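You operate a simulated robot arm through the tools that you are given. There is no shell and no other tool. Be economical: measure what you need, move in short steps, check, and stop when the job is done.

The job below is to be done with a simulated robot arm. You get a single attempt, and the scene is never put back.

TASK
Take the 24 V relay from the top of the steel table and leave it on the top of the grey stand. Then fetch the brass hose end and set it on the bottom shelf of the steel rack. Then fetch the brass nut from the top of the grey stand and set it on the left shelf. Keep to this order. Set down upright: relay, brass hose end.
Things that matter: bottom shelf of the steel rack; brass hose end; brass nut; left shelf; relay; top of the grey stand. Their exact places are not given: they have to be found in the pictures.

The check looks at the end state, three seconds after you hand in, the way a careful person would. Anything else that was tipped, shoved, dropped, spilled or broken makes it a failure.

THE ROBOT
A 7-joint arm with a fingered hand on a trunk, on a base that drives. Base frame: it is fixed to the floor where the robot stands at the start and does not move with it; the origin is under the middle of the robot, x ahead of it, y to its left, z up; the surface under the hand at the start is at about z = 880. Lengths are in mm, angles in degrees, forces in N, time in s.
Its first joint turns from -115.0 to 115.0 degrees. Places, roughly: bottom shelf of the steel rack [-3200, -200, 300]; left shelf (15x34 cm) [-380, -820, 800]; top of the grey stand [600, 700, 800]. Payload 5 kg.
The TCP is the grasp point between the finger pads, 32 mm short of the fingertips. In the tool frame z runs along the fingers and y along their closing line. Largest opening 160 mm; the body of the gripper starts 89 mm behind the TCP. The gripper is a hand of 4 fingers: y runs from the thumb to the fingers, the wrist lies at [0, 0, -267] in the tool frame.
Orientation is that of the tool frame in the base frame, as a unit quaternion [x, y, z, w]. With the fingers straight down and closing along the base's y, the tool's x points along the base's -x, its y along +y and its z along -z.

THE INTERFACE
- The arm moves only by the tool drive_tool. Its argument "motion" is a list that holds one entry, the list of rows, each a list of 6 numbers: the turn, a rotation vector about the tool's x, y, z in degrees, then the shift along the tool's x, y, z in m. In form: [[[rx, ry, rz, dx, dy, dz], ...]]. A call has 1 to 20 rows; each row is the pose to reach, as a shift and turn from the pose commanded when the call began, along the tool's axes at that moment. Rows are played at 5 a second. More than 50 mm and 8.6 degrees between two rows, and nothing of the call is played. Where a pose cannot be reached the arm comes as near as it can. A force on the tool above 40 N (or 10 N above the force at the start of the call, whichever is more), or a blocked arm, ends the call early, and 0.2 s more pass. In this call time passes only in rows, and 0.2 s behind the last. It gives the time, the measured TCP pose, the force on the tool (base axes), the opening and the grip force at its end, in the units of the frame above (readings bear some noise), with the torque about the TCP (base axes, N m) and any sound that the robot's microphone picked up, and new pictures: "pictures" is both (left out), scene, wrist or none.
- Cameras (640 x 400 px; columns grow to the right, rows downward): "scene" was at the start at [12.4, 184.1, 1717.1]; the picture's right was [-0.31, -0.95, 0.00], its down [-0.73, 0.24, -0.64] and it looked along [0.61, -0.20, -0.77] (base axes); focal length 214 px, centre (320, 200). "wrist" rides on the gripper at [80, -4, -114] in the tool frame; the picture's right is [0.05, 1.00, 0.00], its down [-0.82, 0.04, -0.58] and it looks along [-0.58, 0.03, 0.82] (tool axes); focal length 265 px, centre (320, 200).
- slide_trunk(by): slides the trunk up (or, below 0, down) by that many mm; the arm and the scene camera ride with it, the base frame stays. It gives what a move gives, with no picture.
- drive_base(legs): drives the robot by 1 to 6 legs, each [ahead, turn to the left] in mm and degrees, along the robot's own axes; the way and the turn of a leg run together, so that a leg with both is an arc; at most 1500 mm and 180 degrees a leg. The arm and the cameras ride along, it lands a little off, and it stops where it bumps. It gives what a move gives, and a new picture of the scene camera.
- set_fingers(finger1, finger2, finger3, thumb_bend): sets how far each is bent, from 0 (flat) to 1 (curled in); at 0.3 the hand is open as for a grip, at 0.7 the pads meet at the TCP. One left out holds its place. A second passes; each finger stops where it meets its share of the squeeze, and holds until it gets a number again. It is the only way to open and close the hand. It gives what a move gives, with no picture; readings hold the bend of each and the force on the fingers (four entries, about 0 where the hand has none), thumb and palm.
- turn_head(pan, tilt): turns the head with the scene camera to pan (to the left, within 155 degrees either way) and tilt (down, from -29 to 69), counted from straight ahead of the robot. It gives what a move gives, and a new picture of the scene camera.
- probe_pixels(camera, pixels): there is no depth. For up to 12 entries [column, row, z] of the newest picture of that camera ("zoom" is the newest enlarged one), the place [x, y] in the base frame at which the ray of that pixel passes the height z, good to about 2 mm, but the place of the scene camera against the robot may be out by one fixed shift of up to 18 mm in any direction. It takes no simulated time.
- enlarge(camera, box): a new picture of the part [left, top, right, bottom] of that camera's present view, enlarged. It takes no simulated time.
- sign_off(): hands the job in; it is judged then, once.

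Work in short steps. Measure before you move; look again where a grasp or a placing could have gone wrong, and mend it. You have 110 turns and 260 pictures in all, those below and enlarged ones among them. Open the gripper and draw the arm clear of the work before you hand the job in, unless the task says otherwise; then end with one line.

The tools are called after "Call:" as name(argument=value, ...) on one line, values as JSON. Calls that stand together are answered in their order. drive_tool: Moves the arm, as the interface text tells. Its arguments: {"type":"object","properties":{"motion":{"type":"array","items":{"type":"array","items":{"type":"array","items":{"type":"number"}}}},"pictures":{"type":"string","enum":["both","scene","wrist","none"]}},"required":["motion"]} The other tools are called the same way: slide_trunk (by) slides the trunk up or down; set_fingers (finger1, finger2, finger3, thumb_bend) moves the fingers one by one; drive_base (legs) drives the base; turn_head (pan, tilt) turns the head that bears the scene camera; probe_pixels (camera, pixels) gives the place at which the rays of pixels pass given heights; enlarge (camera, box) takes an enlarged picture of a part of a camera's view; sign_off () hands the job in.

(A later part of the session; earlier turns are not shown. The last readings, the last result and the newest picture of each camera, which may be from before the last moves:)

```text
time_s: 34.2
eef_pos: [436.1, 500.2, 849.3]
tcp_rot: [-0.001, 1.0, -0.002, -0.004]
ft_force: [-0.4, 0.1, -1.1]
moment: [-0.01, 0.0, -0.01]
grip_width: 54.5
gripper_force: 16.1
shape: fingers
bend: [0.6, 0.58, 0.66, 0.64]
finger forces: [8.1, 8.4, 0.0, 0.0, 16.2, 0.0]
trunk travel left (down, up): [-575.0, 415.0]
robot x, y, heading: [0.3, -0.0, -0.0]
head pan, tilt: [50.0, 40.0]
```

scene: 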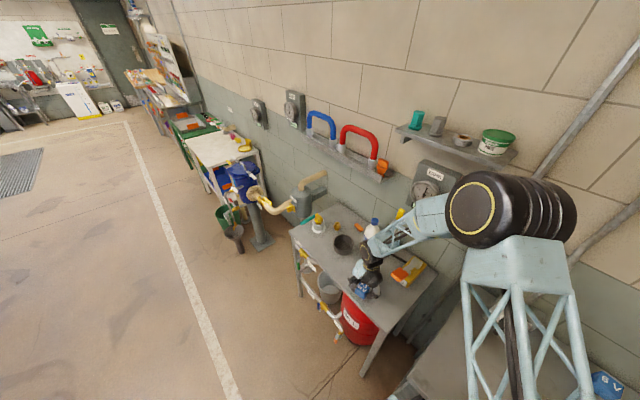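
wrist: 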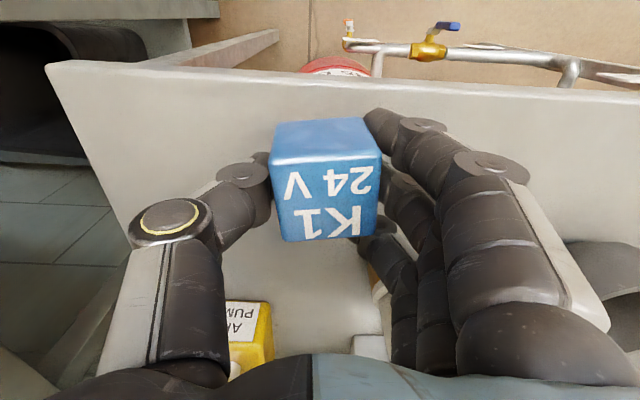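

Call:
drive_tool(motion=[[[0, 0, 0, 0, 0, 0.002], [0, 0, 0, 0, 0, 0.004], [0, 0, 0, 0, 0, 0.006], [0, 0, 0, 0, 0, 0.006]]], pictures="wrist")

```text
time_s: 35.2
eef_pos: [436.5, 501.1, 843.9]
tcp_rot: [-0.002, 1.0, -0.002, -0.004]
ft_force: [0.2, 0.2, 6.3]
moment: [0.12, 0.08, 0.02]
grip_width: 54.9
gripper_force: 17.7
shape: fingers
bend: [0.61, 0.59, 0.66, 0.64]
finger forces: [8.5, 9.0, 0.0, 0.0, 17.3, 0.0]
trunk travel left (down, up): [-575.0, 415.0]
robot x, y, heading: [0.7, 2.2, -0.2]
head pan, tilt: [50.0, 40.0]
```

wrist: 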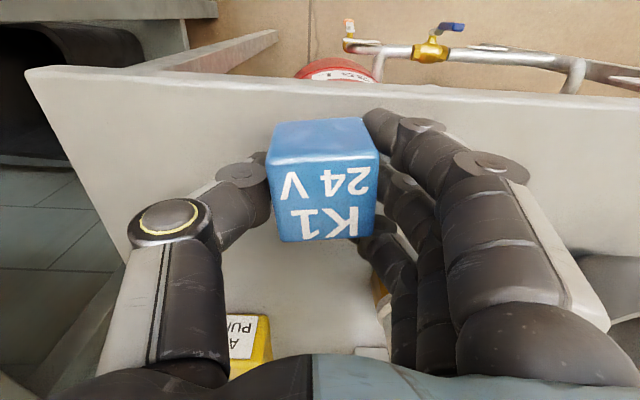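

The relay has touched the surface at 6 N. I open the fingers, first only as far as needed.

Call:
set_fingers(finger1=0.52, finger2=0.52, finger3=0.52, thumb_bend=0.55)

Call:
drive_tool(motion=[[[0, 0, 0, 0, 0, -0.02], [0, 0, 0, 0, 0, -0.05], [0, 0, 0, 0, 0, -0.09], [0, 0, 0, 0, 0, -0.13], [0, 0, 0, 0, 0, -0.17], [0, 0, 0, 0, 0, -0.21], [0, 0, 0, 0, 0, -0.25]]])

```text
time_s: 36.2
eef_pos: [437.3, 501.0, 842.9]
tcp_rot: [-0.001, 1.0, -0.003, -0.003]
ft_force: [0.6, -0.4, -0.5]
moment: [0.01, 0.0, 0.01]
grip_width: 76.6
gripper_force: 0.1
shape: fingers
bend: [0.52, 0.52, 0.52, 0.55]
finger forces: [0.0, 0.1, 0.0, 0.1, 0.0, 0.0]
trunk travel left (down, up): [-575.0, 415.0]
robot x, y, heading: [-1.8, 0.3, -0.1]
head pan, tilt: [50.0, 40.0]
```

```text
time_s: 37.8
eef_pos: [438.4, 501.2, 1094.4]
tcp_rot: [-0.001, 1.0, -0.002, -0.004]
ft_force: [0.8, -0.1, -0.3]
moment: [0.0, 0.0, 0.01]
grip_width: 77.2
gripper_force: 0.0
shape: fingers
bend: [0.52, 0.52, 0.52, 0.55]
finger forces: [0.0, 0.1, 0.1, 0.0, 0.1, 0.0]
trunk travel left (down, up): [-575.0, 415.0]
robot x, y, heading: [0.9, -0.5, -0.1]
head pan, tilt: [50.0, 40.0]
```

scene: 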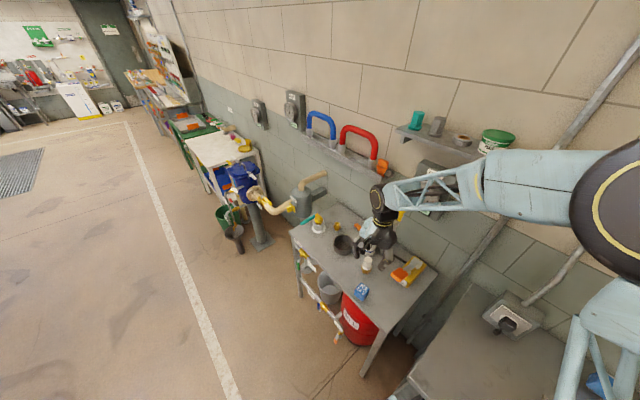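
wrist: 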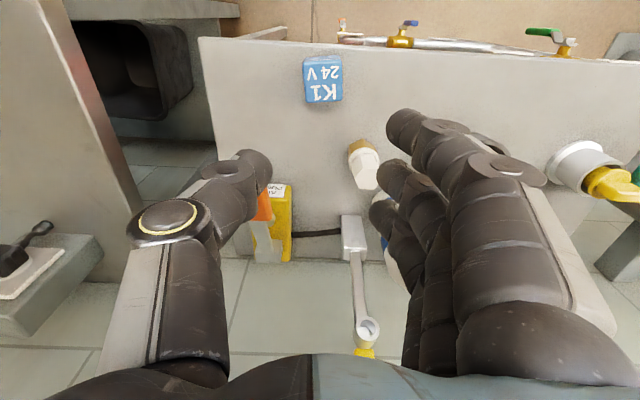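

The relay stands upright on the stand. Now I look closely at the white/brass piece at (362,163).

Call:
enlarge(camera="wrist", box=[310, 110, 410, 210])

Call:
drive_tool(motion=[[[0, 0, 0, 0, 0.04, -0.02], [0, 0, 0, 0, 0.08, -0.04], [0, 0, 0, 0, 0.12, -0.06], [0, 0, 0, 0, 0.16, -0.08], [0, 0, 0, 0, 0.2, -0.1]]], pictures="wrist")

```text
4.00 times, centred on (360, 160) of wrist
```

zoom: 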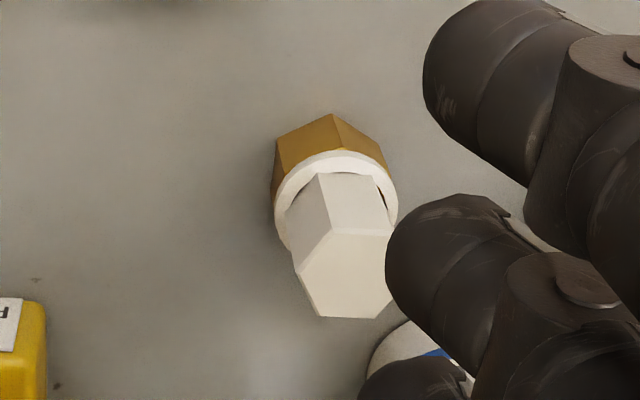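

```text
time_s: 39.0
eef_pos: [441.4, 705.2, 1192.1]
tcp_rot: [-0.001, 1.0, -0.003, -0.004]
ft_force: [-0.6, 0.6, -0.5]
moment: [-0.01, 0.01, -0.01]
grip_width: 76.9
gripper_force: 0.0
shape: fingers
bend: [0.52, 0.52, 0.52, 0.55]
finger forces: [0.0, 0.0, 0.1, 0.0, 0.0, 0.0]
trunk travel left (down, up): [-575.0, 415.0]
robot x, y, heading: [-1.5, -0.7, 0.2]
head pan, tilt: [50.0, 40.0]
```

wrist: 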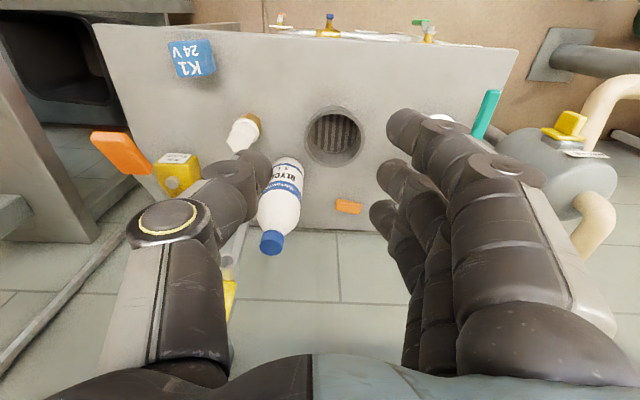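

I enlarge the shelf and hose tray as well, to compare similar fittings.

Call:
enlarge(camera="scene", box=[370, 100, 470, 180])

Call:
enlarge(camera="scene", box=[290, 100, 400, 190])

Call:
enlarge(camera="scene", box=[170, 110, 270, 200])

Call:
turn_head(pan=-40, tilt=50)

Call:
enlarge(camera="scene", box=[280, 130, 430, 270])

```text
5.00 times, centred on (420, 140) of scene
```

zoom: 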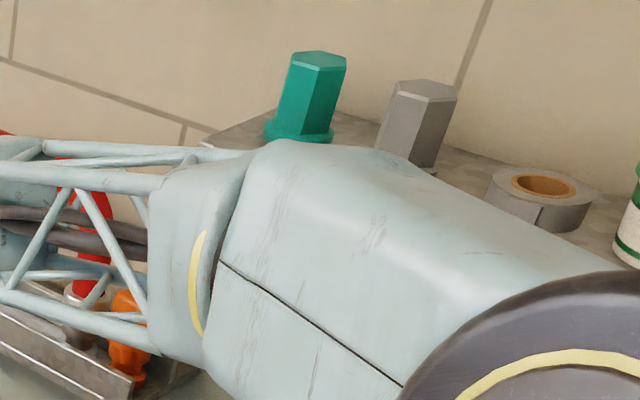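

```text
4.44 times, centred on (345, 145) of scene
```

zoom: 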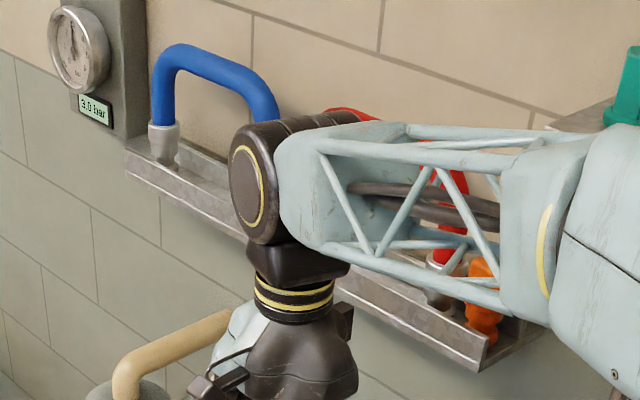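

```text
4.44 times, centred on (220, 155) of scene
```

zoom: 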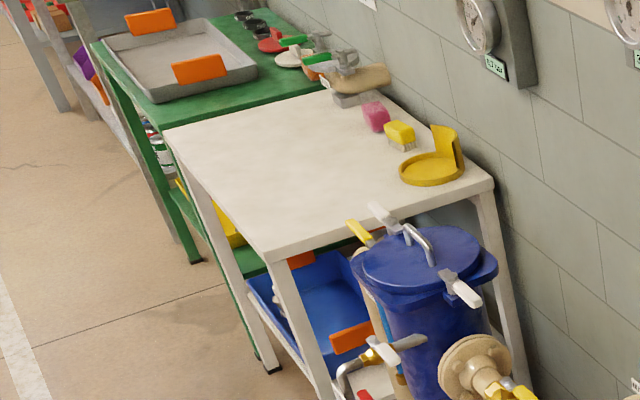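

```text
time_s: 40.6
eef_pos: [439.6, 703.0, 1191.8]
tcp_rot: [-0.001, 1.0, -0.002, -0.004]
ft_force: [-0.5, 0.8, -0.5]
moment: [0.03, -0.01, 0.0]
grip_width: 77.2
gripper_force: 0.1
shape: fingers
bend: [0.52, 0.52, 0.52, 0.55]
finger forces: [0.0, 0.0, 0.1, 0.1, 0.0, 0.1]
trunk travel left (down, up): [-575.0, 415.0]
robot x, y, heading: [1.3, 1.4, 0.0]
head pan, tilt: [-40.0, 50.0]
```

scene: 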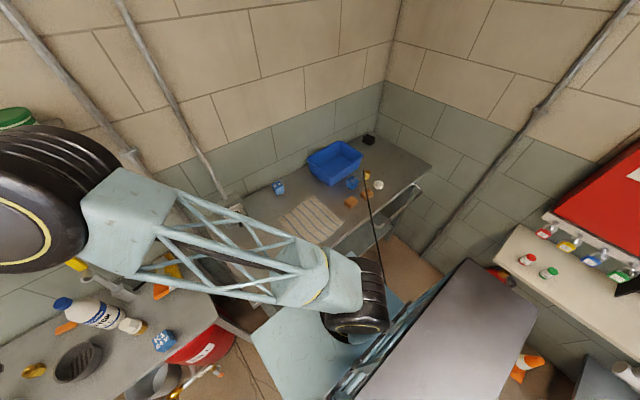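

```text
2.86 times, centred on (355, 200) of scene
```

zoom: 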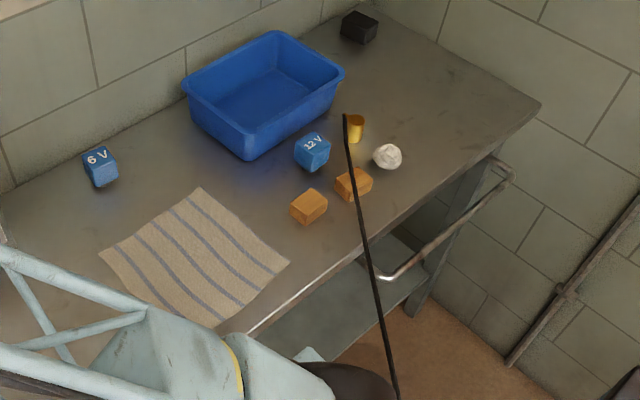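

I zoom in closer on the brass cylinder on the steel table.

Call:
enlarge(camera="scene", box=[340, 150, 400, 210])

Call:
enlarge(camera="scene", box=[0, 280, 240, 400])

```text
6.67 times, centred on (370, 180) of scene
```

zoom: 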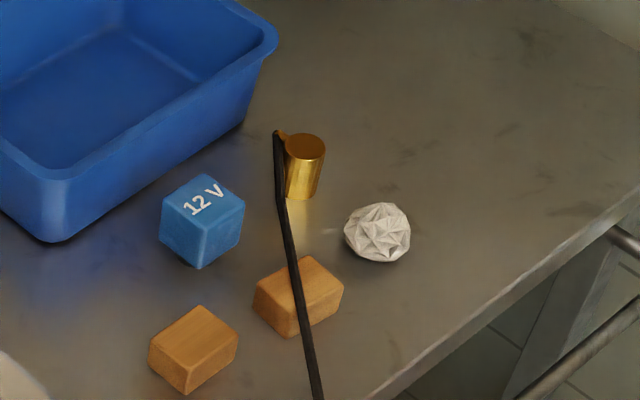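

```text
2.67 times, centred on (120, 340) of scene
```

zoom: 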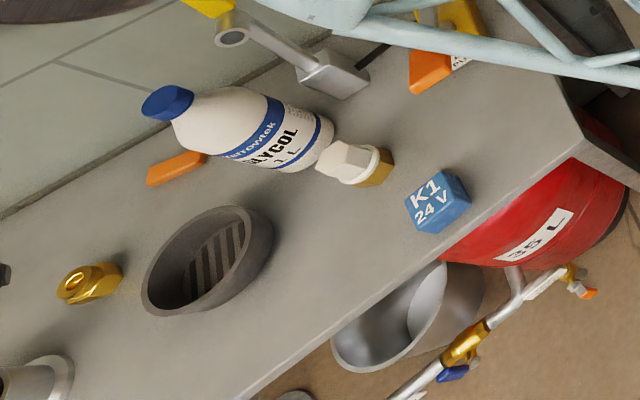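

The brass cylinder sits on the end of a black hose, so that is the "brass hose end". I trace where the hose runs.

Call:
turn_head(pan=-110, tilt=60)

Call:
probe_pixels(camera="scene", pixels=[[320, 200, 0], [320, 300, 0]])

Call:
turn_head(pan=155, tilt=40)

Call:
enlarge(camera="scene", box=[240, 0, 440, 140])

Call:
turn_head(pan=-150, tilt=60)

```text
time_s: 42.1
eef_pos: [440.2, 702.8, 1192.5]
tcp_rot: [-0.002, 1.0, -0.002, -0.004]
ft_force: [-0.9, 0.4, 0.3]
moment: [-0.01, -0.02, 0.01]
grip_width: 77.1
gripper_force: 0.1
shape: fingers
bend: [0.52, 0.52, 0.52, 0.55]
finger forces: [0.1, 0.0, 0.0, 0.1, 0.1, 0.0]
trunk travel left (down, up): [-575.0, 415.0]
robot x, y, heading: [0.5, -1.8, 0.2]
head pan, tilt: [-110.0, 60.0]
```

scene: 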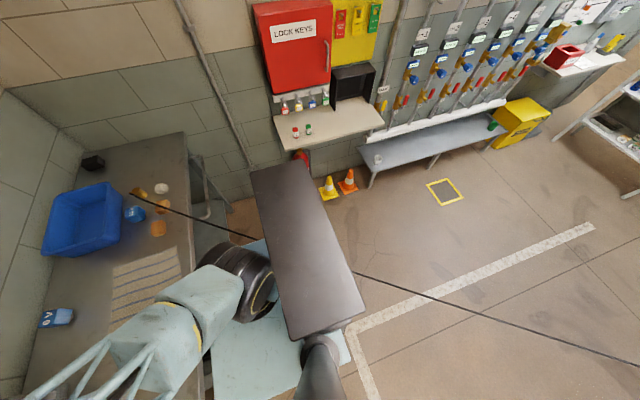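

```text
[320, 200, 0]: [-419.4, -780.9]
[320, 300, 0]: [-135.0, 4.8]
```

```text
time_s: 45.7
eef_pos: [440.1, 704.8, 1191.4]
tcp_rot: [-0.001, 1.0, -0.002, -0.003]
ft_force: [0.0, -0.2, -0.6]
moment: [-0.01, -0.01, 0.04]
grip_width: 77.2
gripper_force: 0.1
shape: fingers
bend: [0.52, 0.52, 0.52, 0.55]
finger forces: [0.0, 0.0, 0.0, 0.0, 0.0, 0.0]
trunk travel left (down, up): [-575.0, 415.0]
robot x, y, heading: [-0.5, -1.5, 0.1]
head pan, tilt: [154.7, 40.0]
```

scene: 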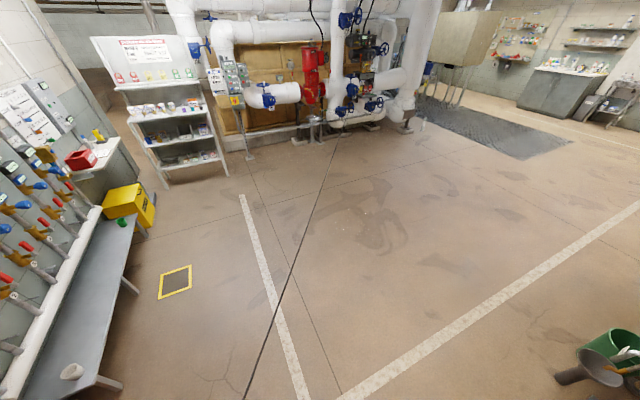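

```text
2.86 times, centred on (340, 70) of scene
```

zoom: 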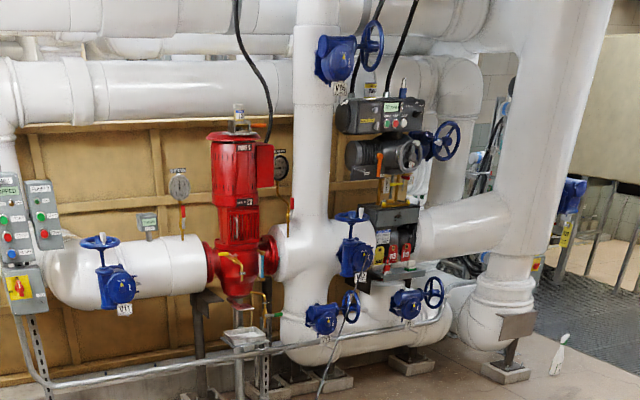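

```text
time_s: 49.9
eef_pos: [438.5, 703.5, 1192.1]
tcp_rot: [-0.002, 1.0, -0.003, -0.003]
ft_force: [0.9, 0.4, 0.7]
moment: [-0.03, 0.0, -0.02]
grip_width: 77.1
gripper_force: 0.1
shape: fingers
bend: [0.52, 0.52, 0.52, 0.55]
finger forces: [0.1, 0.0, 0.1, 0.0, 0.1, 0.0]
trunk travel left (down, up): [-575.0, 415.0]
robot x, y, heading: [-0.5, -2.0, -0.1]
head pan, tilt: [-150.0, 60.0]
```

scene: 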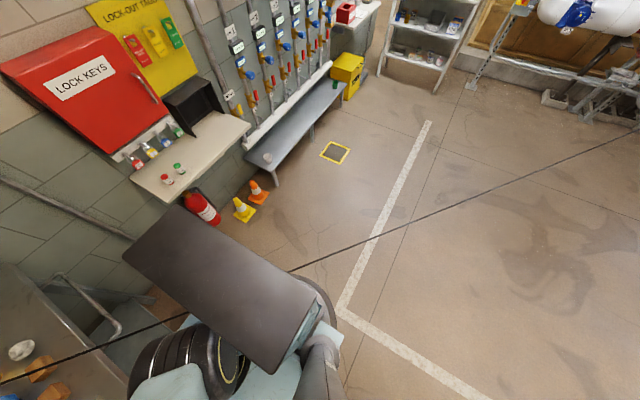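

The hose runs behind the robot in nearly a straight line to the valve. I probe points along it at several heights.

Call:
probe_pixels(camera="scene", pixels=[[290, 272, 0], [290, 272, 800], [380, 235, 0], [380, 235, 600], [480, 196, 0], [480, 196, 500], [636, 127, 0], [636, 127, 400], [180, 317, 0], [180, 317, 800], [90, 350, 900], [0, 383, 900]])

Call:
enlarge(camera="scene", box=[380, 80, 640, 240])

```text
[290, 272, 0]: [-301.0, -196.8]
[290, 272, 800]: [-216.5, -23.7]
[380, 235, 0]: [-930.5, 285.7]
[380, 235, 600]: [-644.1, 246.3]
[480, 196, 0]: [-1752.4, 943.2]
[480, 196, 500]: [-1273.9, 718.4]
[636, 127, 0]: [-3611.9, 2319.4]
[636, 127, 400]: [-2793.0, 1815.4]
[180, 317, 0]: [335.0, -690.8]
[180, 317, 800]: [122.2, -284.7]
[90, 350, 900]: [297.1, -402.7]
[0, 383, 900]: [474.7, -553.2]
```

```text
2.46 times, centred on (510, 160) of scene
```

zoom: 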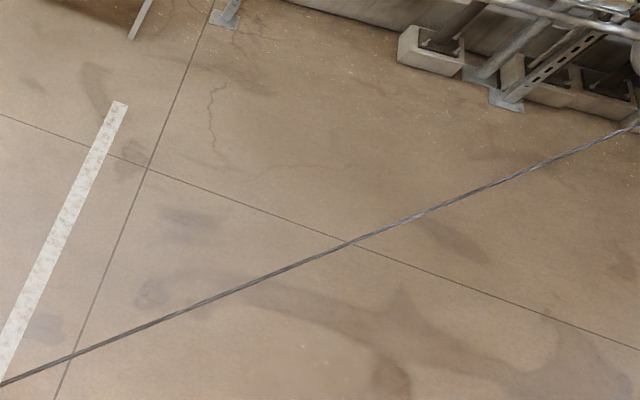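

The hose lies in line with the camera and passes the robot, so I treat it as a loose tether. I measure the brass end's position.

Call:
turn_head(pan=-40, tilt=50)

Call:
enlarge(camera="scene", box=[345, 155, 385, 195])

Call:
probe_pixels(camera="scene", pixels=[[368, 179, 880], [369, 171, 930], [353, 183, 900], [368, 195, 900], [351, 203, 900], [378, 185, 900], [430, 166, 880], [390, 210, 880], [350, 185, 880], [371, 139, 900]])

```text
time_s: 51.8
eef_pos: [439.8, 702.4, 1191.5]
tcp_rot: [-0.001, 1.0, -0.002, -0.003]
ft_force: [0.1, -0.7, 0.0]
moment: [0.04, -0.02, 0.0]
grip_width: 77.1
gripper_force: 0.1
shape: fingers
bend: [0.52, 0.52, 0.52, 0.55]
finger forces: [0.0, 0.0, 0.1, 0.0, 0.0, 0.0]
trunk travel left (down, up): [-575.0, 415.0]
robot x, y, heading: [0.0, 0.6, -0.1]
head pan, tilt: [-40.0, 50.0]
```

scene: 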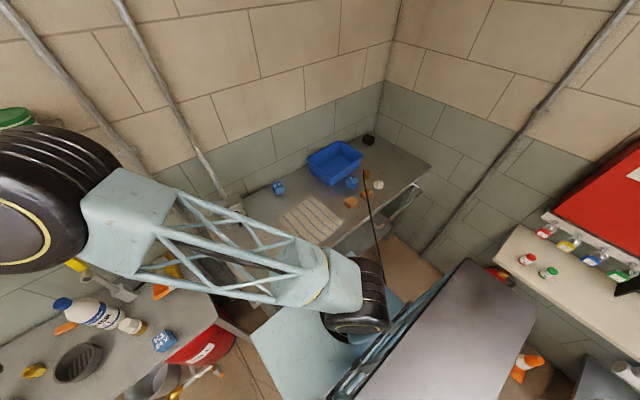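

```text
10.00 times, centred on (365, 175) of scene
```

zoom: 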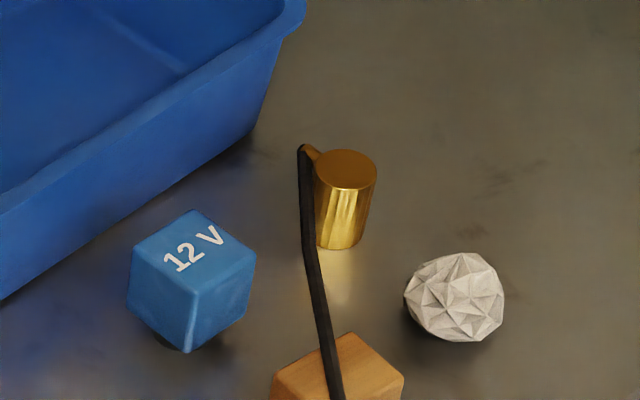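

```text
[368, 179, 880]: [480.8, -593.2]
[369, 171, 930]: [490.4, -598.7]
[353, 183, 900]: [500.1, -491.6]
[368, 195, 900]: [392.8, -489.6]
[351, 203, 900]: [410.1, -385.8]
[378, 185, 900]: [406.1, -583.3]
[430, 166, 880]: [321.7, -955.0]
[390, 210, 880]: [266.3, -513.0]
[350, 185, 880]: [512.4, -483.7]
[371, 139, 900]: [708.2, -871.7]
```

The brass end is at about (485,-596), 768 mm from the robot's axis. I swing the arm over there at z≈1190 in two calls.

Call:
drive_tool(motion=[[[0, 0, 0, -0.015, -0.043, 0], [0, 0, 0, -0.03, -0.086, 0], [0, 0, 0, -0.045, -0.129, 0], [0, 0, 0, -0.06, -0.172, 0], [0, 0, 0, -0.075, -0.215, 0], [0, 0, 0, -0.09, -0.258, 0], [0, 0, 0, -0.105, -0.301, 0], [0, 0, 0, -0.12, -0.344, 0], [0, 0, 0, -0.135, -0.387, 0], [0, 0, 0, -0.15, -0.43, 0], [0, 0, 0, -0.165, -0.473, 0], [0, 0, 0, -0.18, -0.516, 0], [0, 0, 0, -0.195, -0.559, 0], [0, 0, 0, -0.21, -0.603, 0]]], pictures="none")

Call:
drive_tool(motion=[[[0, 0, 0, 0.0103, -0.0435, 0], [0, 0, 0, 0.0206, -0.087, 0], [0, 0, 0, 0.031, -0.1305, 0], [0, 0, 0, 0.041, -0.174, 0], [0, 0, 0, 0.0515, -0.2175, 0], [0, 0, 0, 0.062, -0.261, 0], [0, 0, 0, 0.072, -0.3045, 0], [0, 0, 0, 0.0825, -0.348, 0], [0, 0, 0, 0.093, -0.3915, 0], [0, 0, 0, 0.103, -0.435, 0], [0, 0, 0, 0.1135, -0.4785, 0], [0, 0, 0, 0.124, -0.522, 0], [0, 0, 0, 0.134, -0.5655, 0], [0, 0, 0, 0.144, -0.609, 0], [0, 0, 0, 0.155, -0.6525, 0], [0, 0, 0, 0.165, -0.69, 0]]])

```text
time_s: 54.8
eef_pos: [654.8, 95.2, 1196.5]
tcp_rot: [-0.002, 1.0, -0.003, -0.004]
ft_force: [0.9, -0.5, 0.5]
moment: [0.02, 0.0, -0.01]
grip_width: 77.0
gripper_force: 0.1
shape: fingers
bend: [0.52, 0.52, 0.52, 0.55]
finger forces: [0.0, 0.1, 0.1, 0.1, 0.1, 0.0]
trunk travel left (down, up): [-575.0, 415.0]
robot x, y, heading: [0.4, 3.1, 0.1]
head pan, tilt: [-40.0, 50.0]
```

```text
time_s: 58.2
eef_pos: [488.7, -594.2, 1193.7]
tcp_rot: [-0.001, 1.0, -0.001, -0.003]
ft_force: [0.2, -1.1, -0.3]
moment: [0.01, 0.0, 0.02]
grip_width: 77.2
gripper_force: 0.0
shape: fingers
bend: [0.52, 0.52, 0.52, 0.55]
finger forces: [0.1, 0.1, 0.0, 0.0, 0.0, 0.1]
trunk travel left (down, up): [-575.0, 415.0]
robot x, y, heading: [-1.1, 1.0, -0.0]
head pan, tilt: [-40.0, 50.0]
```

scene: 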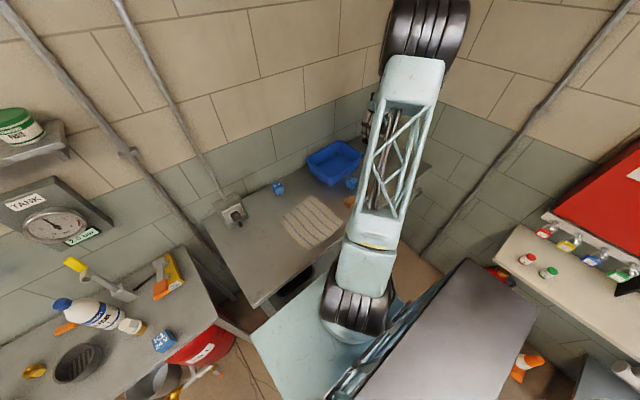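
wrist: 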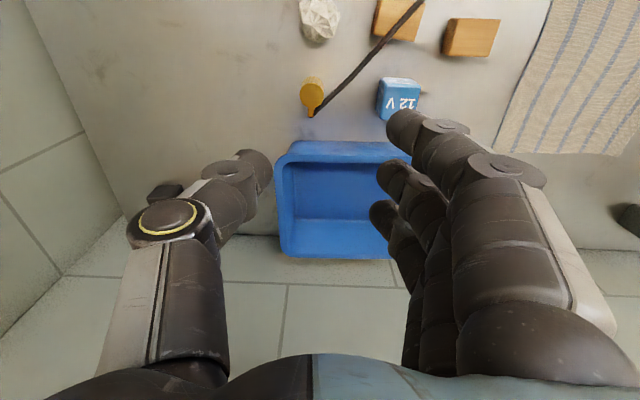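

The wrist picture shows the brass end at (312,92), with the hose leaving on its far side. I enlarge and probe it.

Call:
enlarge(camera="wrist", box=[270, 40, 370, 140])

Call:
probe_pixels(camera="wrist", pixels=[[312, 94, 940], [312, 94, 925], [314, 78, 880], [300, 92, 935], [325, 92, 935], [311, 113, 935], [390, 82, 920], [400, 40, 920], [320, 40, 910], [320, 142, 960], [378, 100, 900]])

```text
4.00 times, centred on (320, 90) of wrist
```

zoom: 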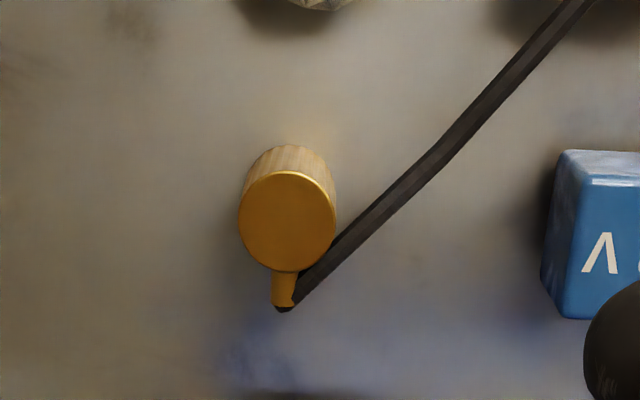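

```text
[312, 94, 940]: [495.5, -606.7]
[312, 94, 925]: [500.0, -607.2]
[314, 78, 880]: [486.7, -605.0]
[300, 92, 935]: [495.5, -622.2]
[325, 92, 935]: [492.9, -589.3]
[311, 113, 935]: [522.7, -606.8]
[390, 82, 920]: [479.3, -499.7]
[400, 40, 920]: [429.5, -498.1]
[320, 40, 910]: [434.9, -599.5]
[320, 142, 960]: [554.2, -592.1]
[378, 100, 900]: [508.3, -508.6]
```

The end is a 31 mm cylinder, 50 mm tall, centred at (499,-607), with a stub at +x and the hose passing its (+x,+y) side. I turn the hand by 135° so that the thumb comes in on the (-x,+y) side, parallel to the hose.

Call:
drive_tool(motion=[[[0, 0, 8, 0, 0, 0], [0, 0, 16, 0, 0, 0], [0, 0, 24, 0, 0, 0], [0, 0, 32, 0, 0, 0], [0, 0, 40, 0, 0, 0], [0, 0, 48, 0, 0, 0], [0, 0, 56, 0, 0, 0], [0, 0, 64, 0, 0, 0], [0, 0, 72, 0, 0, 0], [0, 0, 80, 0, 0, 0], [0, 0, 88, 0, 0, 0], [0, 0, 96, 0, 0, 0], [0, 0, 104, 0, 0, 0], [0, 0, 112, 0, 0, 0], [0, 0, 120, 0, 0, 0], [0, 0, 128, 0, 0, 0], [0, 0, 135, 0, 0, 0], [0, 0, 135, 0, 0, 0]]])

```text
time_s: 62.0
eef_pos: [488.7, -589.6, 1199.7]
tcp_rot: [0.923, 0.384, -0.003, 0.002]
ft_force: [0.5, 0.1, -0.2]
moment: [-0.01, 0.02, 0.0]
grip_width: 77.3
gripper_force: 0.2
shape: fingers
bend: [0.52, 0.52, 0.52, 0.55]
finger forces: [0.0, 0.0, 0.0, 0.0, 0.0, 0.1]
trunk travel left (down, up): [-575.0, 415.0]
robot x, y, heading: [1.1, -1.5, 0.1]
head pan, tilt: [-40.0, 50.0]
```

scene: 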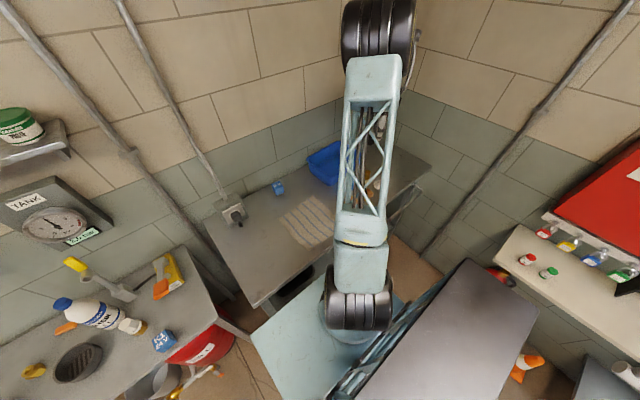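
wrist: 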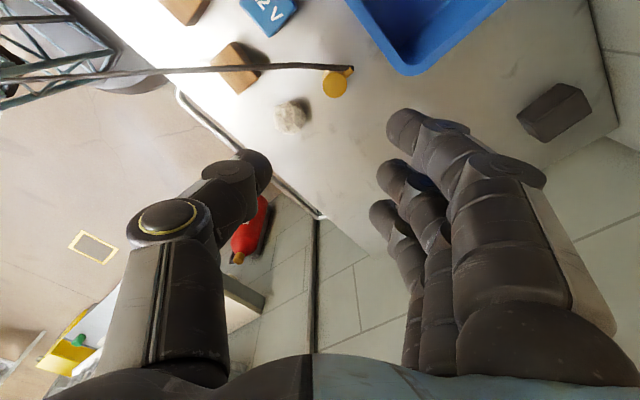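

The rotation worked, and the hose now runs parallel to the closing line. I probe the cylinder and the tray corner from this view.

Call:
enlarge(camera="wrist", box=[260, 20, 440, 130])

Call:
probe_pixels(camera="wrist", pixels=[[336, 84, 930], [345, 68, 925], [405, 76, 960], [405, 76, 940], [485, 8, 960], [240, 68, 920], [292, 118, 910], [270, 20, 920]])

```text
3.56 times, centred on (350, 75) of wrist
```

zoom: 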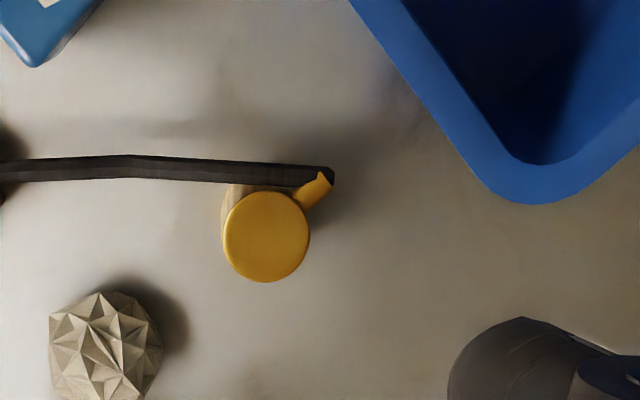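

```text
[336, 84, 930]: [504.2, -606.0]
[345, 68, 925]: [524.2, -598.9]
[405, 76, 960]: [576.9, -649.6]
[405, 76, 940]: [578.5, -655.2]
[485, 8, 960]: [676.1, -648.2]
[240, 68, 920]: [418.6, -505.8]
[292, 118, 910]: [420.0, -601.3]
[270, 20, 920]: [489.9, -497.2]
```

I curl finger 1 out of the way, narrow the pinch and go to a hover at z≈1010.

Call:
set_fingers(finger1=1.0, finger2=0.56, finger3=0.56, thumb_bend=0.56)

Call:
drive_tool(motion=[[[0, 0, 0, -0.0015, 0.0205, 0.03], [0, 0, 0, -0.0015, 0.0205, 0.07], [0, 0, 0, -0.0015, 0.0205, 0.11], [0, 0, 0, -0.0015, 0.0205, 0.15], [0, 0, 0, -0.0015, 0.0205, 0.17], [0, 0, 0, -0.0015, 0.0205, 0.17]]])

```text
time_s: 63.0
eef_pos: [488.9, -590.6, 1199.7]
tcp_rot: [0.924, 0.383, -0.004, 0.001]
ft_force: [0.0, 0.1, 0.2]
moment: [0.01, -0.04, 0.01]
grip_width: 57.9
gripper_force: 0.1
shape: fingers
bend: [1.0, 0.56, 0.56, 0.56]
finger forces: [0.0, 0.0, 0.0, 0.1, 0.0, 0.0]
trunk travel left (down, up): [-575.0, 415.0]
robot x, y, heading: [-0.1, -0.6, 0.0]
head pan, tilt: [-40.0, 50.0]
```

```text
time_s: 64.4
eef_pos: [502.4, -604.3, 1025.5]
tcp_rot: [0.924, 0.383, -0.004, 0.001]
ft_force: [0.3, -0.1, 0.1]
moment: [-0.02, 0.04, 0.02]
grip_width: 57.9
gripper_force: 0.0
shape: fingers
bend: [1.0, 0.56, 0.56, 0.56]
finger forces: [0.1, 0.0, 0.0, 0.0, 0.0, 0.0]
trunk travel left (down, up): [-575.0, 415.0]
robot x, y, heading: [-1.7, -1.9, 0.0]
head pan, tilt: [-40.0, 50.0]
```

scene: 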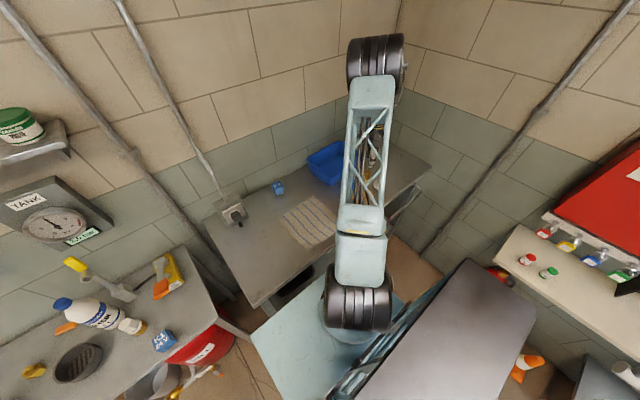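
wrist: 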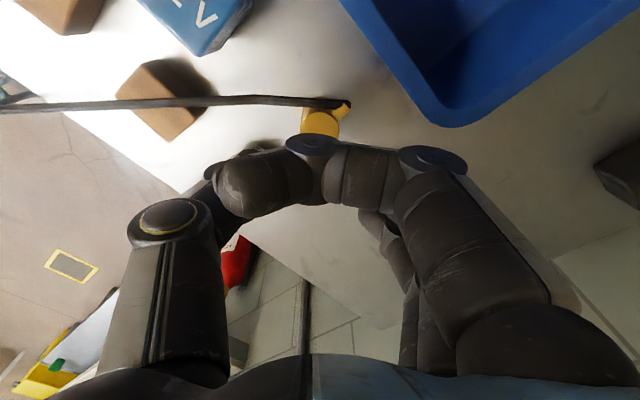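

The cylinder is visible at (320,125) past the curled finger. I check its position against the TCP.

Call:
enlarge(camera="wrist", box=[260, 70, 390, 150])

Call:
probe_pixels(camera="wrist", pixels=[[320, 125, 930], [300, 125, 930], [340, 125, 930], [440, 120, 960], [350, 104, 925], [250, 99, 925], [120, 95, 925]])

```text
4.92 times, centred on (325, 110) of wrist
```

zoom: 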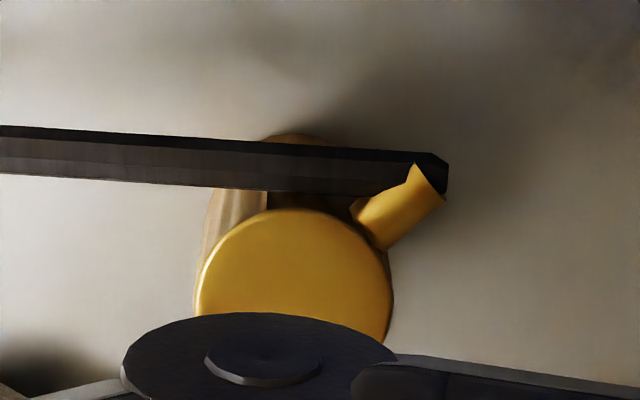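

```text
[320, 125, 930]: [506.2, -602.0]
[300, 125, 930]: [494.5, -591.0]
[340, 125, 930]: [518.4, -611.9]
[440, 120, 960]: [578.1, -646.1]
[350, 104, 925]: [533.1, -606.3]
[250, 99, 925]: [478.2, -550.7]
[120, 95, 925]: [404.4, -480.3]
```

The cylinder is centred at (319.5,131.5), exactly on the TCP axis. I descend to z≈926, stopping if anything touches.

Call:
drive_tool(motion=[[[0, 0, 0, 0, 0, 0.03], [0, 0, 0, 0, 0, 0.06], [0, 0, 0, 0, 0, 0.08], [0, 0, 0, 0, 0, 0.09], [0, 0, 0, 0, 0, 0.098], [0, 0, 0, 0, 0, 0.098]]])

```text
time_s: 65.8
eef_pos: [499.0, -607.9, 930.0]
tcp_rot: [0.924, 0.383, -0.004, 0.001]
ft_force: [0.9, -0.1, 0.0]
moment: [-0.03, 0.0, 0.01]
grip_width: 57.8
gripper_force: 0.0
shape: fingers
bend: [1.0, 0.56, 0.56, 0.56]
finger forces: [0.0, 0.0, 0.0, 0.0, 0.1, 0.0]
trunk travel left (down, up): [-575.0, 415.0]
robot x, y, heading: [1.0, -1.4, -0.0]
head pan, tilt: [-40.0, 50.0]
```

scene: 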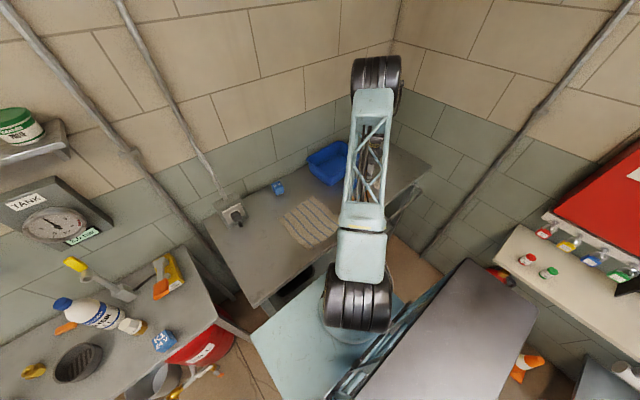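
wrist: 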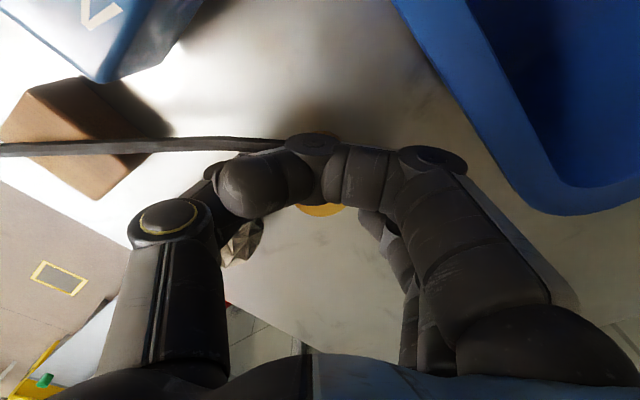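

No contact yet. I lower 4 mm more and close thumb and finger 2 gently, with finger 3 alongside.

Call:
drive_tool(motion=[[[0, 0, 0, 0, 0, 0.002], [0, 0, 0, 0, 0, 0.004], [0, 0, 0, 0, 0, 0.004]]], pictures="none")

Call:
set_fingers(finger2=0.64, finger3=0.62, thumb_bend=0.64)

Call:
enlarge(camera="wrist", box=[180, 100, 480, 280])

```text
time_s: 66.6
eef_pos: [499.5, -608.3, 926.8]
tcp_rot: [0.924, 0.383, -0.004, 0.001]
ft_force: [-0.3, -0.3, 0.6]
moment: [-0.01, -0.02, -0.05]
grip_width: 58.0
gripper_force: 0.0
shape: fingers
bend: [1.0, 0.56, 0.56, 0.56]
finger forces: [0.0, 0.0, 0.1, 0.0, 0.0, 0.0]
trunk travel left (down, up): [-575.0, 415.0]
robot x, y, heading: [-0.7, 2.8, -0.1]
head pan, tilt: [-40.0, 50.0]
```

```text
time_s: 67.6
eef_pos: [498.2, -608.2, 927.3]
tcp_rot: [0.923, 0.384, -0.005, 0.001]
ft_force: [-0.1, 0.5, -0.6]
moment: [0.02, 0.0, 0.01]
grip_width: 53.8
gripper_force: 2.6
shape: fingers
bend: [1.0, 0.62, 0.62, 0.63]
finger forces: [0.0, 2.5, 0.0, 0.0, 2.5, 0.0]
trunk travel left (down, up): [-575.0, 415.0]
robot x, y, heading: [-0.9, 0.4, -0.1]
head pan, tilt: [-40.0, 50.0]
```

```text
2.13 times, centred on (330, 190) of wrist
```

zoom: 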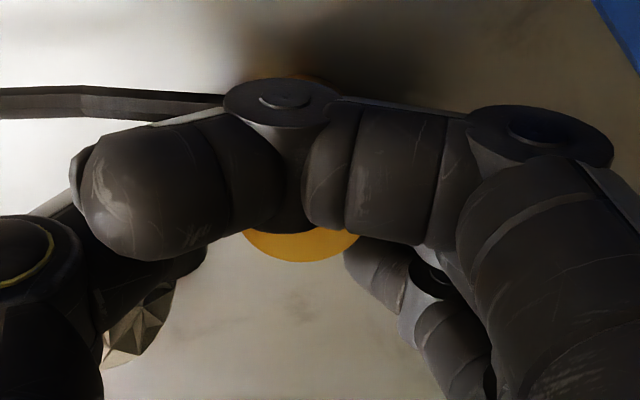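

Both pads touch the cylinder at 2.5 N. I squeeze firmly and lift 20 mm to test the grip.

Call:
set_fingers(finger2=0.75, finger3=0.64, thumb_bend=0.75)

Call:
drive_tool(motion=[[[0, 0, 0, 0, 0, -0.007], [0, 0, 0, 0, 0, -0.014], [0, 0, 0, 0, 0, -0.02], [0, 0, 0, 0, 0, -0.02]]])

Call:
enlarge(camera="wrist", box=[180, 100, 480, 280])

```text
time_s: 68.6
eef_pos: [498.5, -607.8, 928.3]
tcp_rot: [0.923, 0.384, -0.004, 0.0]
ft_force: [-0.8, -0.3, 2.3]
moment: [-0.01, -0.03, 0.04]
grip_width: 50.2
gripper_force: 13.0
shape: fingers
bend: [1.0, 0.6, 0.64, 0.69]
finger forces: [0.0, 12.1, 0.1, 0.1, 12.9, 0.1]
trunk travel left (down, up): [-575.0, 415.0]
robot x, y, heading: [-0.3, 0.5, -0.0]
head pan, tilt: [-40.0, 50.0]
```

```text
time_s: 69.6
eef_pos: [499.8, -608.0, 948.2]
tcp_rot: [0.923, 0.384, -0.004, 0.001]
ft_force: [-0.8, 0.4, -1.6]
moment: [-0.01, 0.01, 0.0]
grip_width: 50.2
gripper_force: 12.2
shape: fingers
bend: [1.0, 0.6, 0.64, 0.69]
finger forces: [0.1, 12.2, 0.0, 0.0, 11.9, 0.0]
trunk travel left (down, up): [-575.0, 415.0]
robot x, y, heading: [-4.8, 1.0, 0.4]
head pan, tilt: [-40.0, 50.0]
```

scene: 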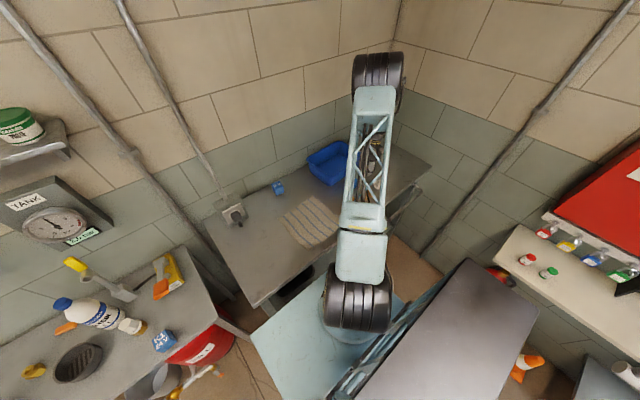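
wrist: 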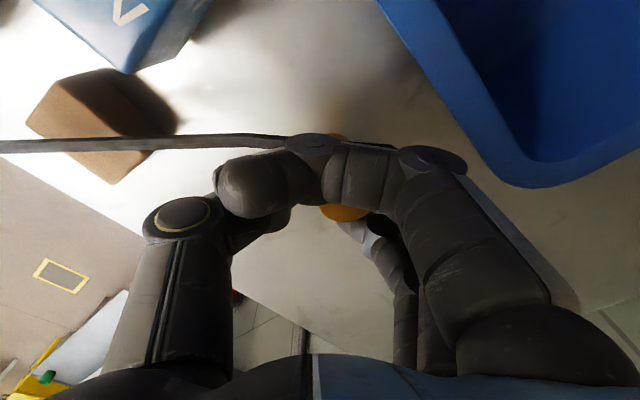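

```text
2.13 times, centred on (330, 190) of wrist
```

zoom: 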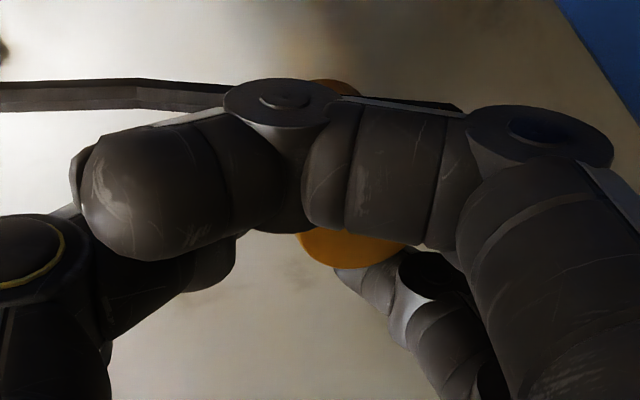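

It lifted in the hand. I raise it further, clear of the tray and block, and check it.

Call:
drive_tool(motion=[[[0, 0, 0, 0, 0, -0.03], [0, 0, 0, 0, 0, -0.06], [0, 0, 0, 0, 0, -0.09], [0, 0, 0, 0, 0, -0.12], [0, 0, 0, 0, 0, -0.15], [0, 0, 0, 0, 0, -0.18]]])

Call:
enlarge(camera="wrist", box=[180, 100, 480, 280])

Call:
enlarge(camera="scene", box=[300, 80, 460, 240])

```text
time_s: 71.0
eef_pos: [501.2, -607.5, 1127.4]
tcp_rot: [0.923, 0.384, -0.004, 0.001]
ft_force: [-1.3, 0.6, -1.1]
moment: [-0.02, -0.01, 0.0]
grip_width: 50.2
gripper_force: 12.4
shape: fingers
bend: [1.0, 0.6, 0.64, 0.69]
finger forces: [0.1, 12.2, 0.1, 0.0, 11.8, 0.1]
trunk travel left (down, up): [-575.0, 415.0]
robot x, y, heading: [-5.5, 0.8, 0.1]
head pan, tilt: [-40.0, 50.0]
```

scene: 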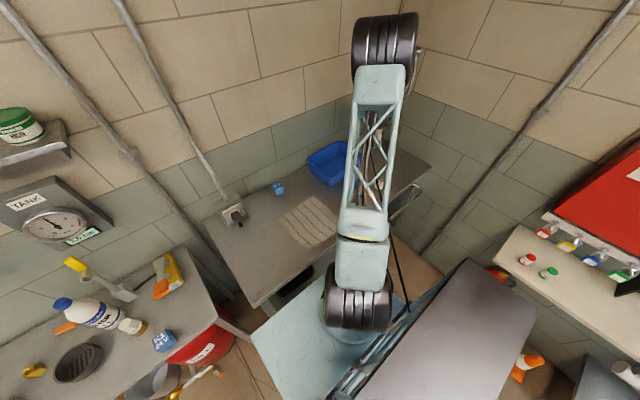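
wrist: 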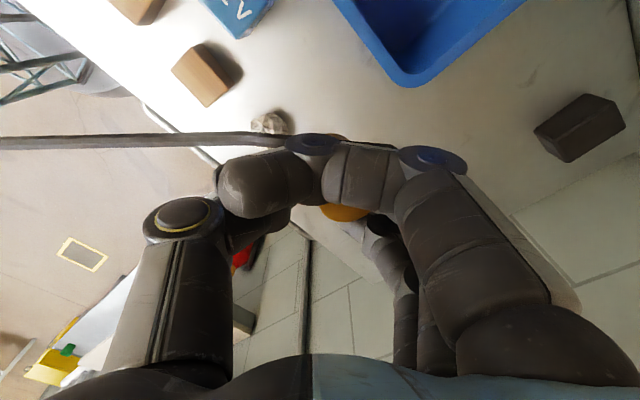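

```text
2.13 times, centred on (330, 190) of wrist
```

zoom: 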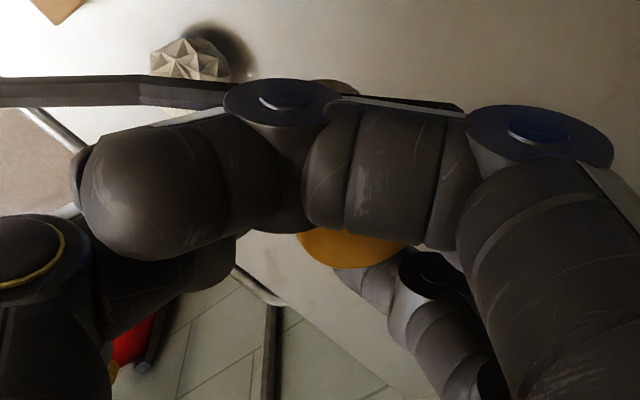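

```text
2.50 times, centred on (380, 160) of scene
```

zoom: 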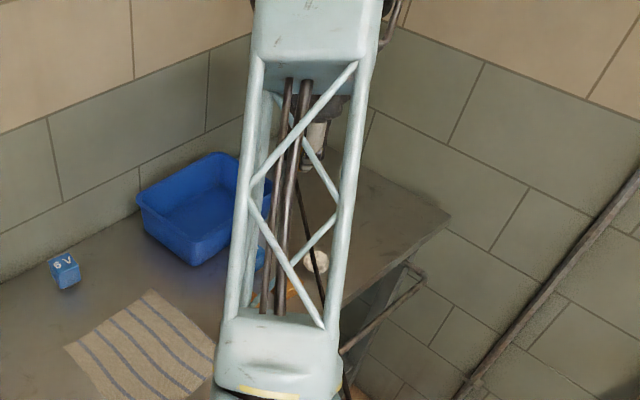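

The grip holds with only about 1.3 N of hose pull. I bring the arm in front of the robot at a short radius before driving.

Call:
drive_tool(motion=[[[0, 0, -3.4, 0.033, -0.027, 0], [0, 0, -6.8, 0.066, -0.054, 0], [0, 0, -10.2, 0.099, -0.081, 0], [0, 0, -13.7, 0.132, -0.108, 0], [0, 0, -17.1, 0.165, -0.135, 0], [0, 0, -20.5, 0.198, -0.162, 0], [0, 0, -23.9, 0.231, -0.189, 0], [0, 0, -27.3, 0.264, -0.216, 0], [0, 0, -30.7, 0.297, -0.243, 0], [0, 0, -34.2, 0.33, -0.27, 0], [0, 0, -37.6, 0.363, -0.297, 0], [0, 0, -41, 0.396, -0.324, 0]]])

```text
time_s: 73.6
eef_pos: [552.5, -99.3, 1124.1]
tcp_rot: [0.731, 0.683, -0.006, 0.0]
ft_force: [-1.0, -0.3, 0.5]
moment: [0.0, 0.01, -0.02]
grip_width: 50.2
gripper_force: 11.5
shape: fingers
bend: [1.0, 0.6, 0.64, 0.7]
finger forces: [0.0, 12.1, 0.1, 0.1, 11.7, 0.1]
trunk travel left (down, up): [-575.0, 415.0]
robot x, y, heading: [1.6, -1.3, 0.2]
head pan, tilt: [-40.0, 50.0]
```

scene: 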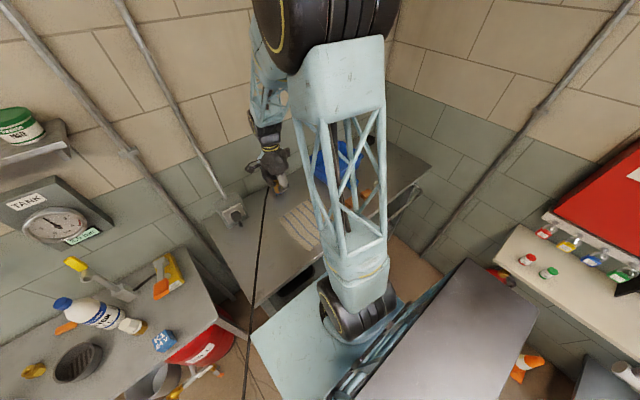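
wrist: 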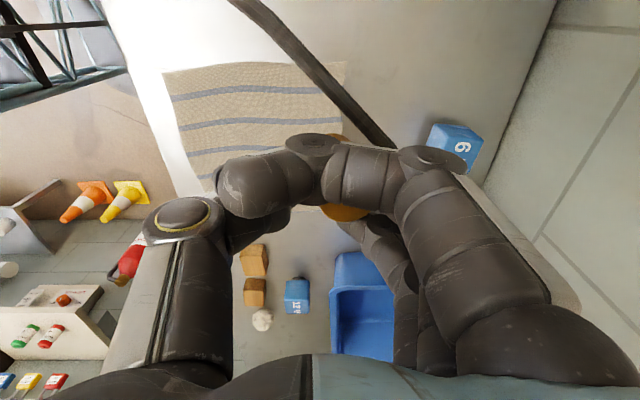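

The objects on the table are untouched. I back away from it, looking backward first for clearance.

Call:
turn_head(pan=155, tilt=35)

Call:
drive_base(legs=[[-700, 0]])

```text
time_s: 76.4
eef_pos: [552.5, -100.0, 1124.1]
tcp_rot: [0.731, 0.682, -0.005, -0.001]
ft_force: [-0.1, -0.3, -0.9]
moment: [-0.01, 0.01, -0.01]
grip_width: 50.2
gripper_force: 12.1
shape: fingers
bend: [1.0, 0.6, 0.64, 0.7]
finger forces: [0.0, 12.1, 0.0, 0.0, 11.8, 0.0]
trunk travel left (down, up): [-575.0, 415.0]
robot x, y, heading: [1.9, -2.2, -0.0]
head pan, tilt: [154.7, 35.0]
```

scene: 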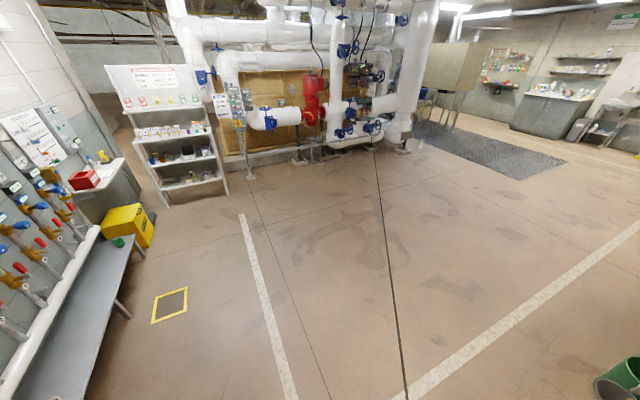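

```text
time_s: 80.2
eef_pos: [-134.6, -103.5, 1125.3]
tcp_rot: [0.734, 0.679, -0.005, 0.0]
ft_force: [-0.7, 1.0, -0.8]
moment: [-0.04, 0.0, 0.01]
grip_width: 50.3
gripper_force: 11.9
shape: fingers
bend: [1.0, 0.6, 0.64, 0.7]
finger forces: [0.0, 12.1, 0.1, 0.0, 11.8, 0.0]
trunk travel left (down, up): [-575.0, 415.0]
robot x, y, heading: [-683.6, 0.0, -0.5]
head pan, tilt: [154.7, 35.0]
```

scene: 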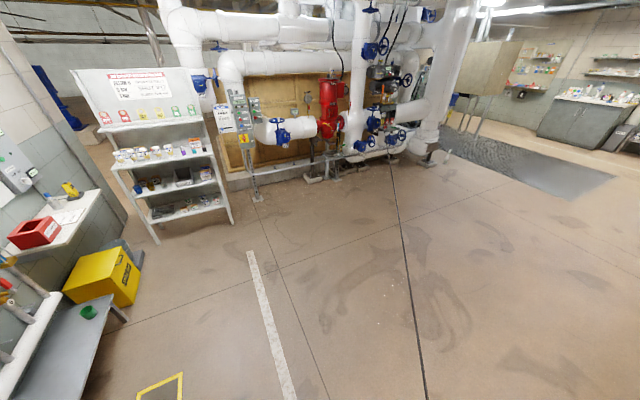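

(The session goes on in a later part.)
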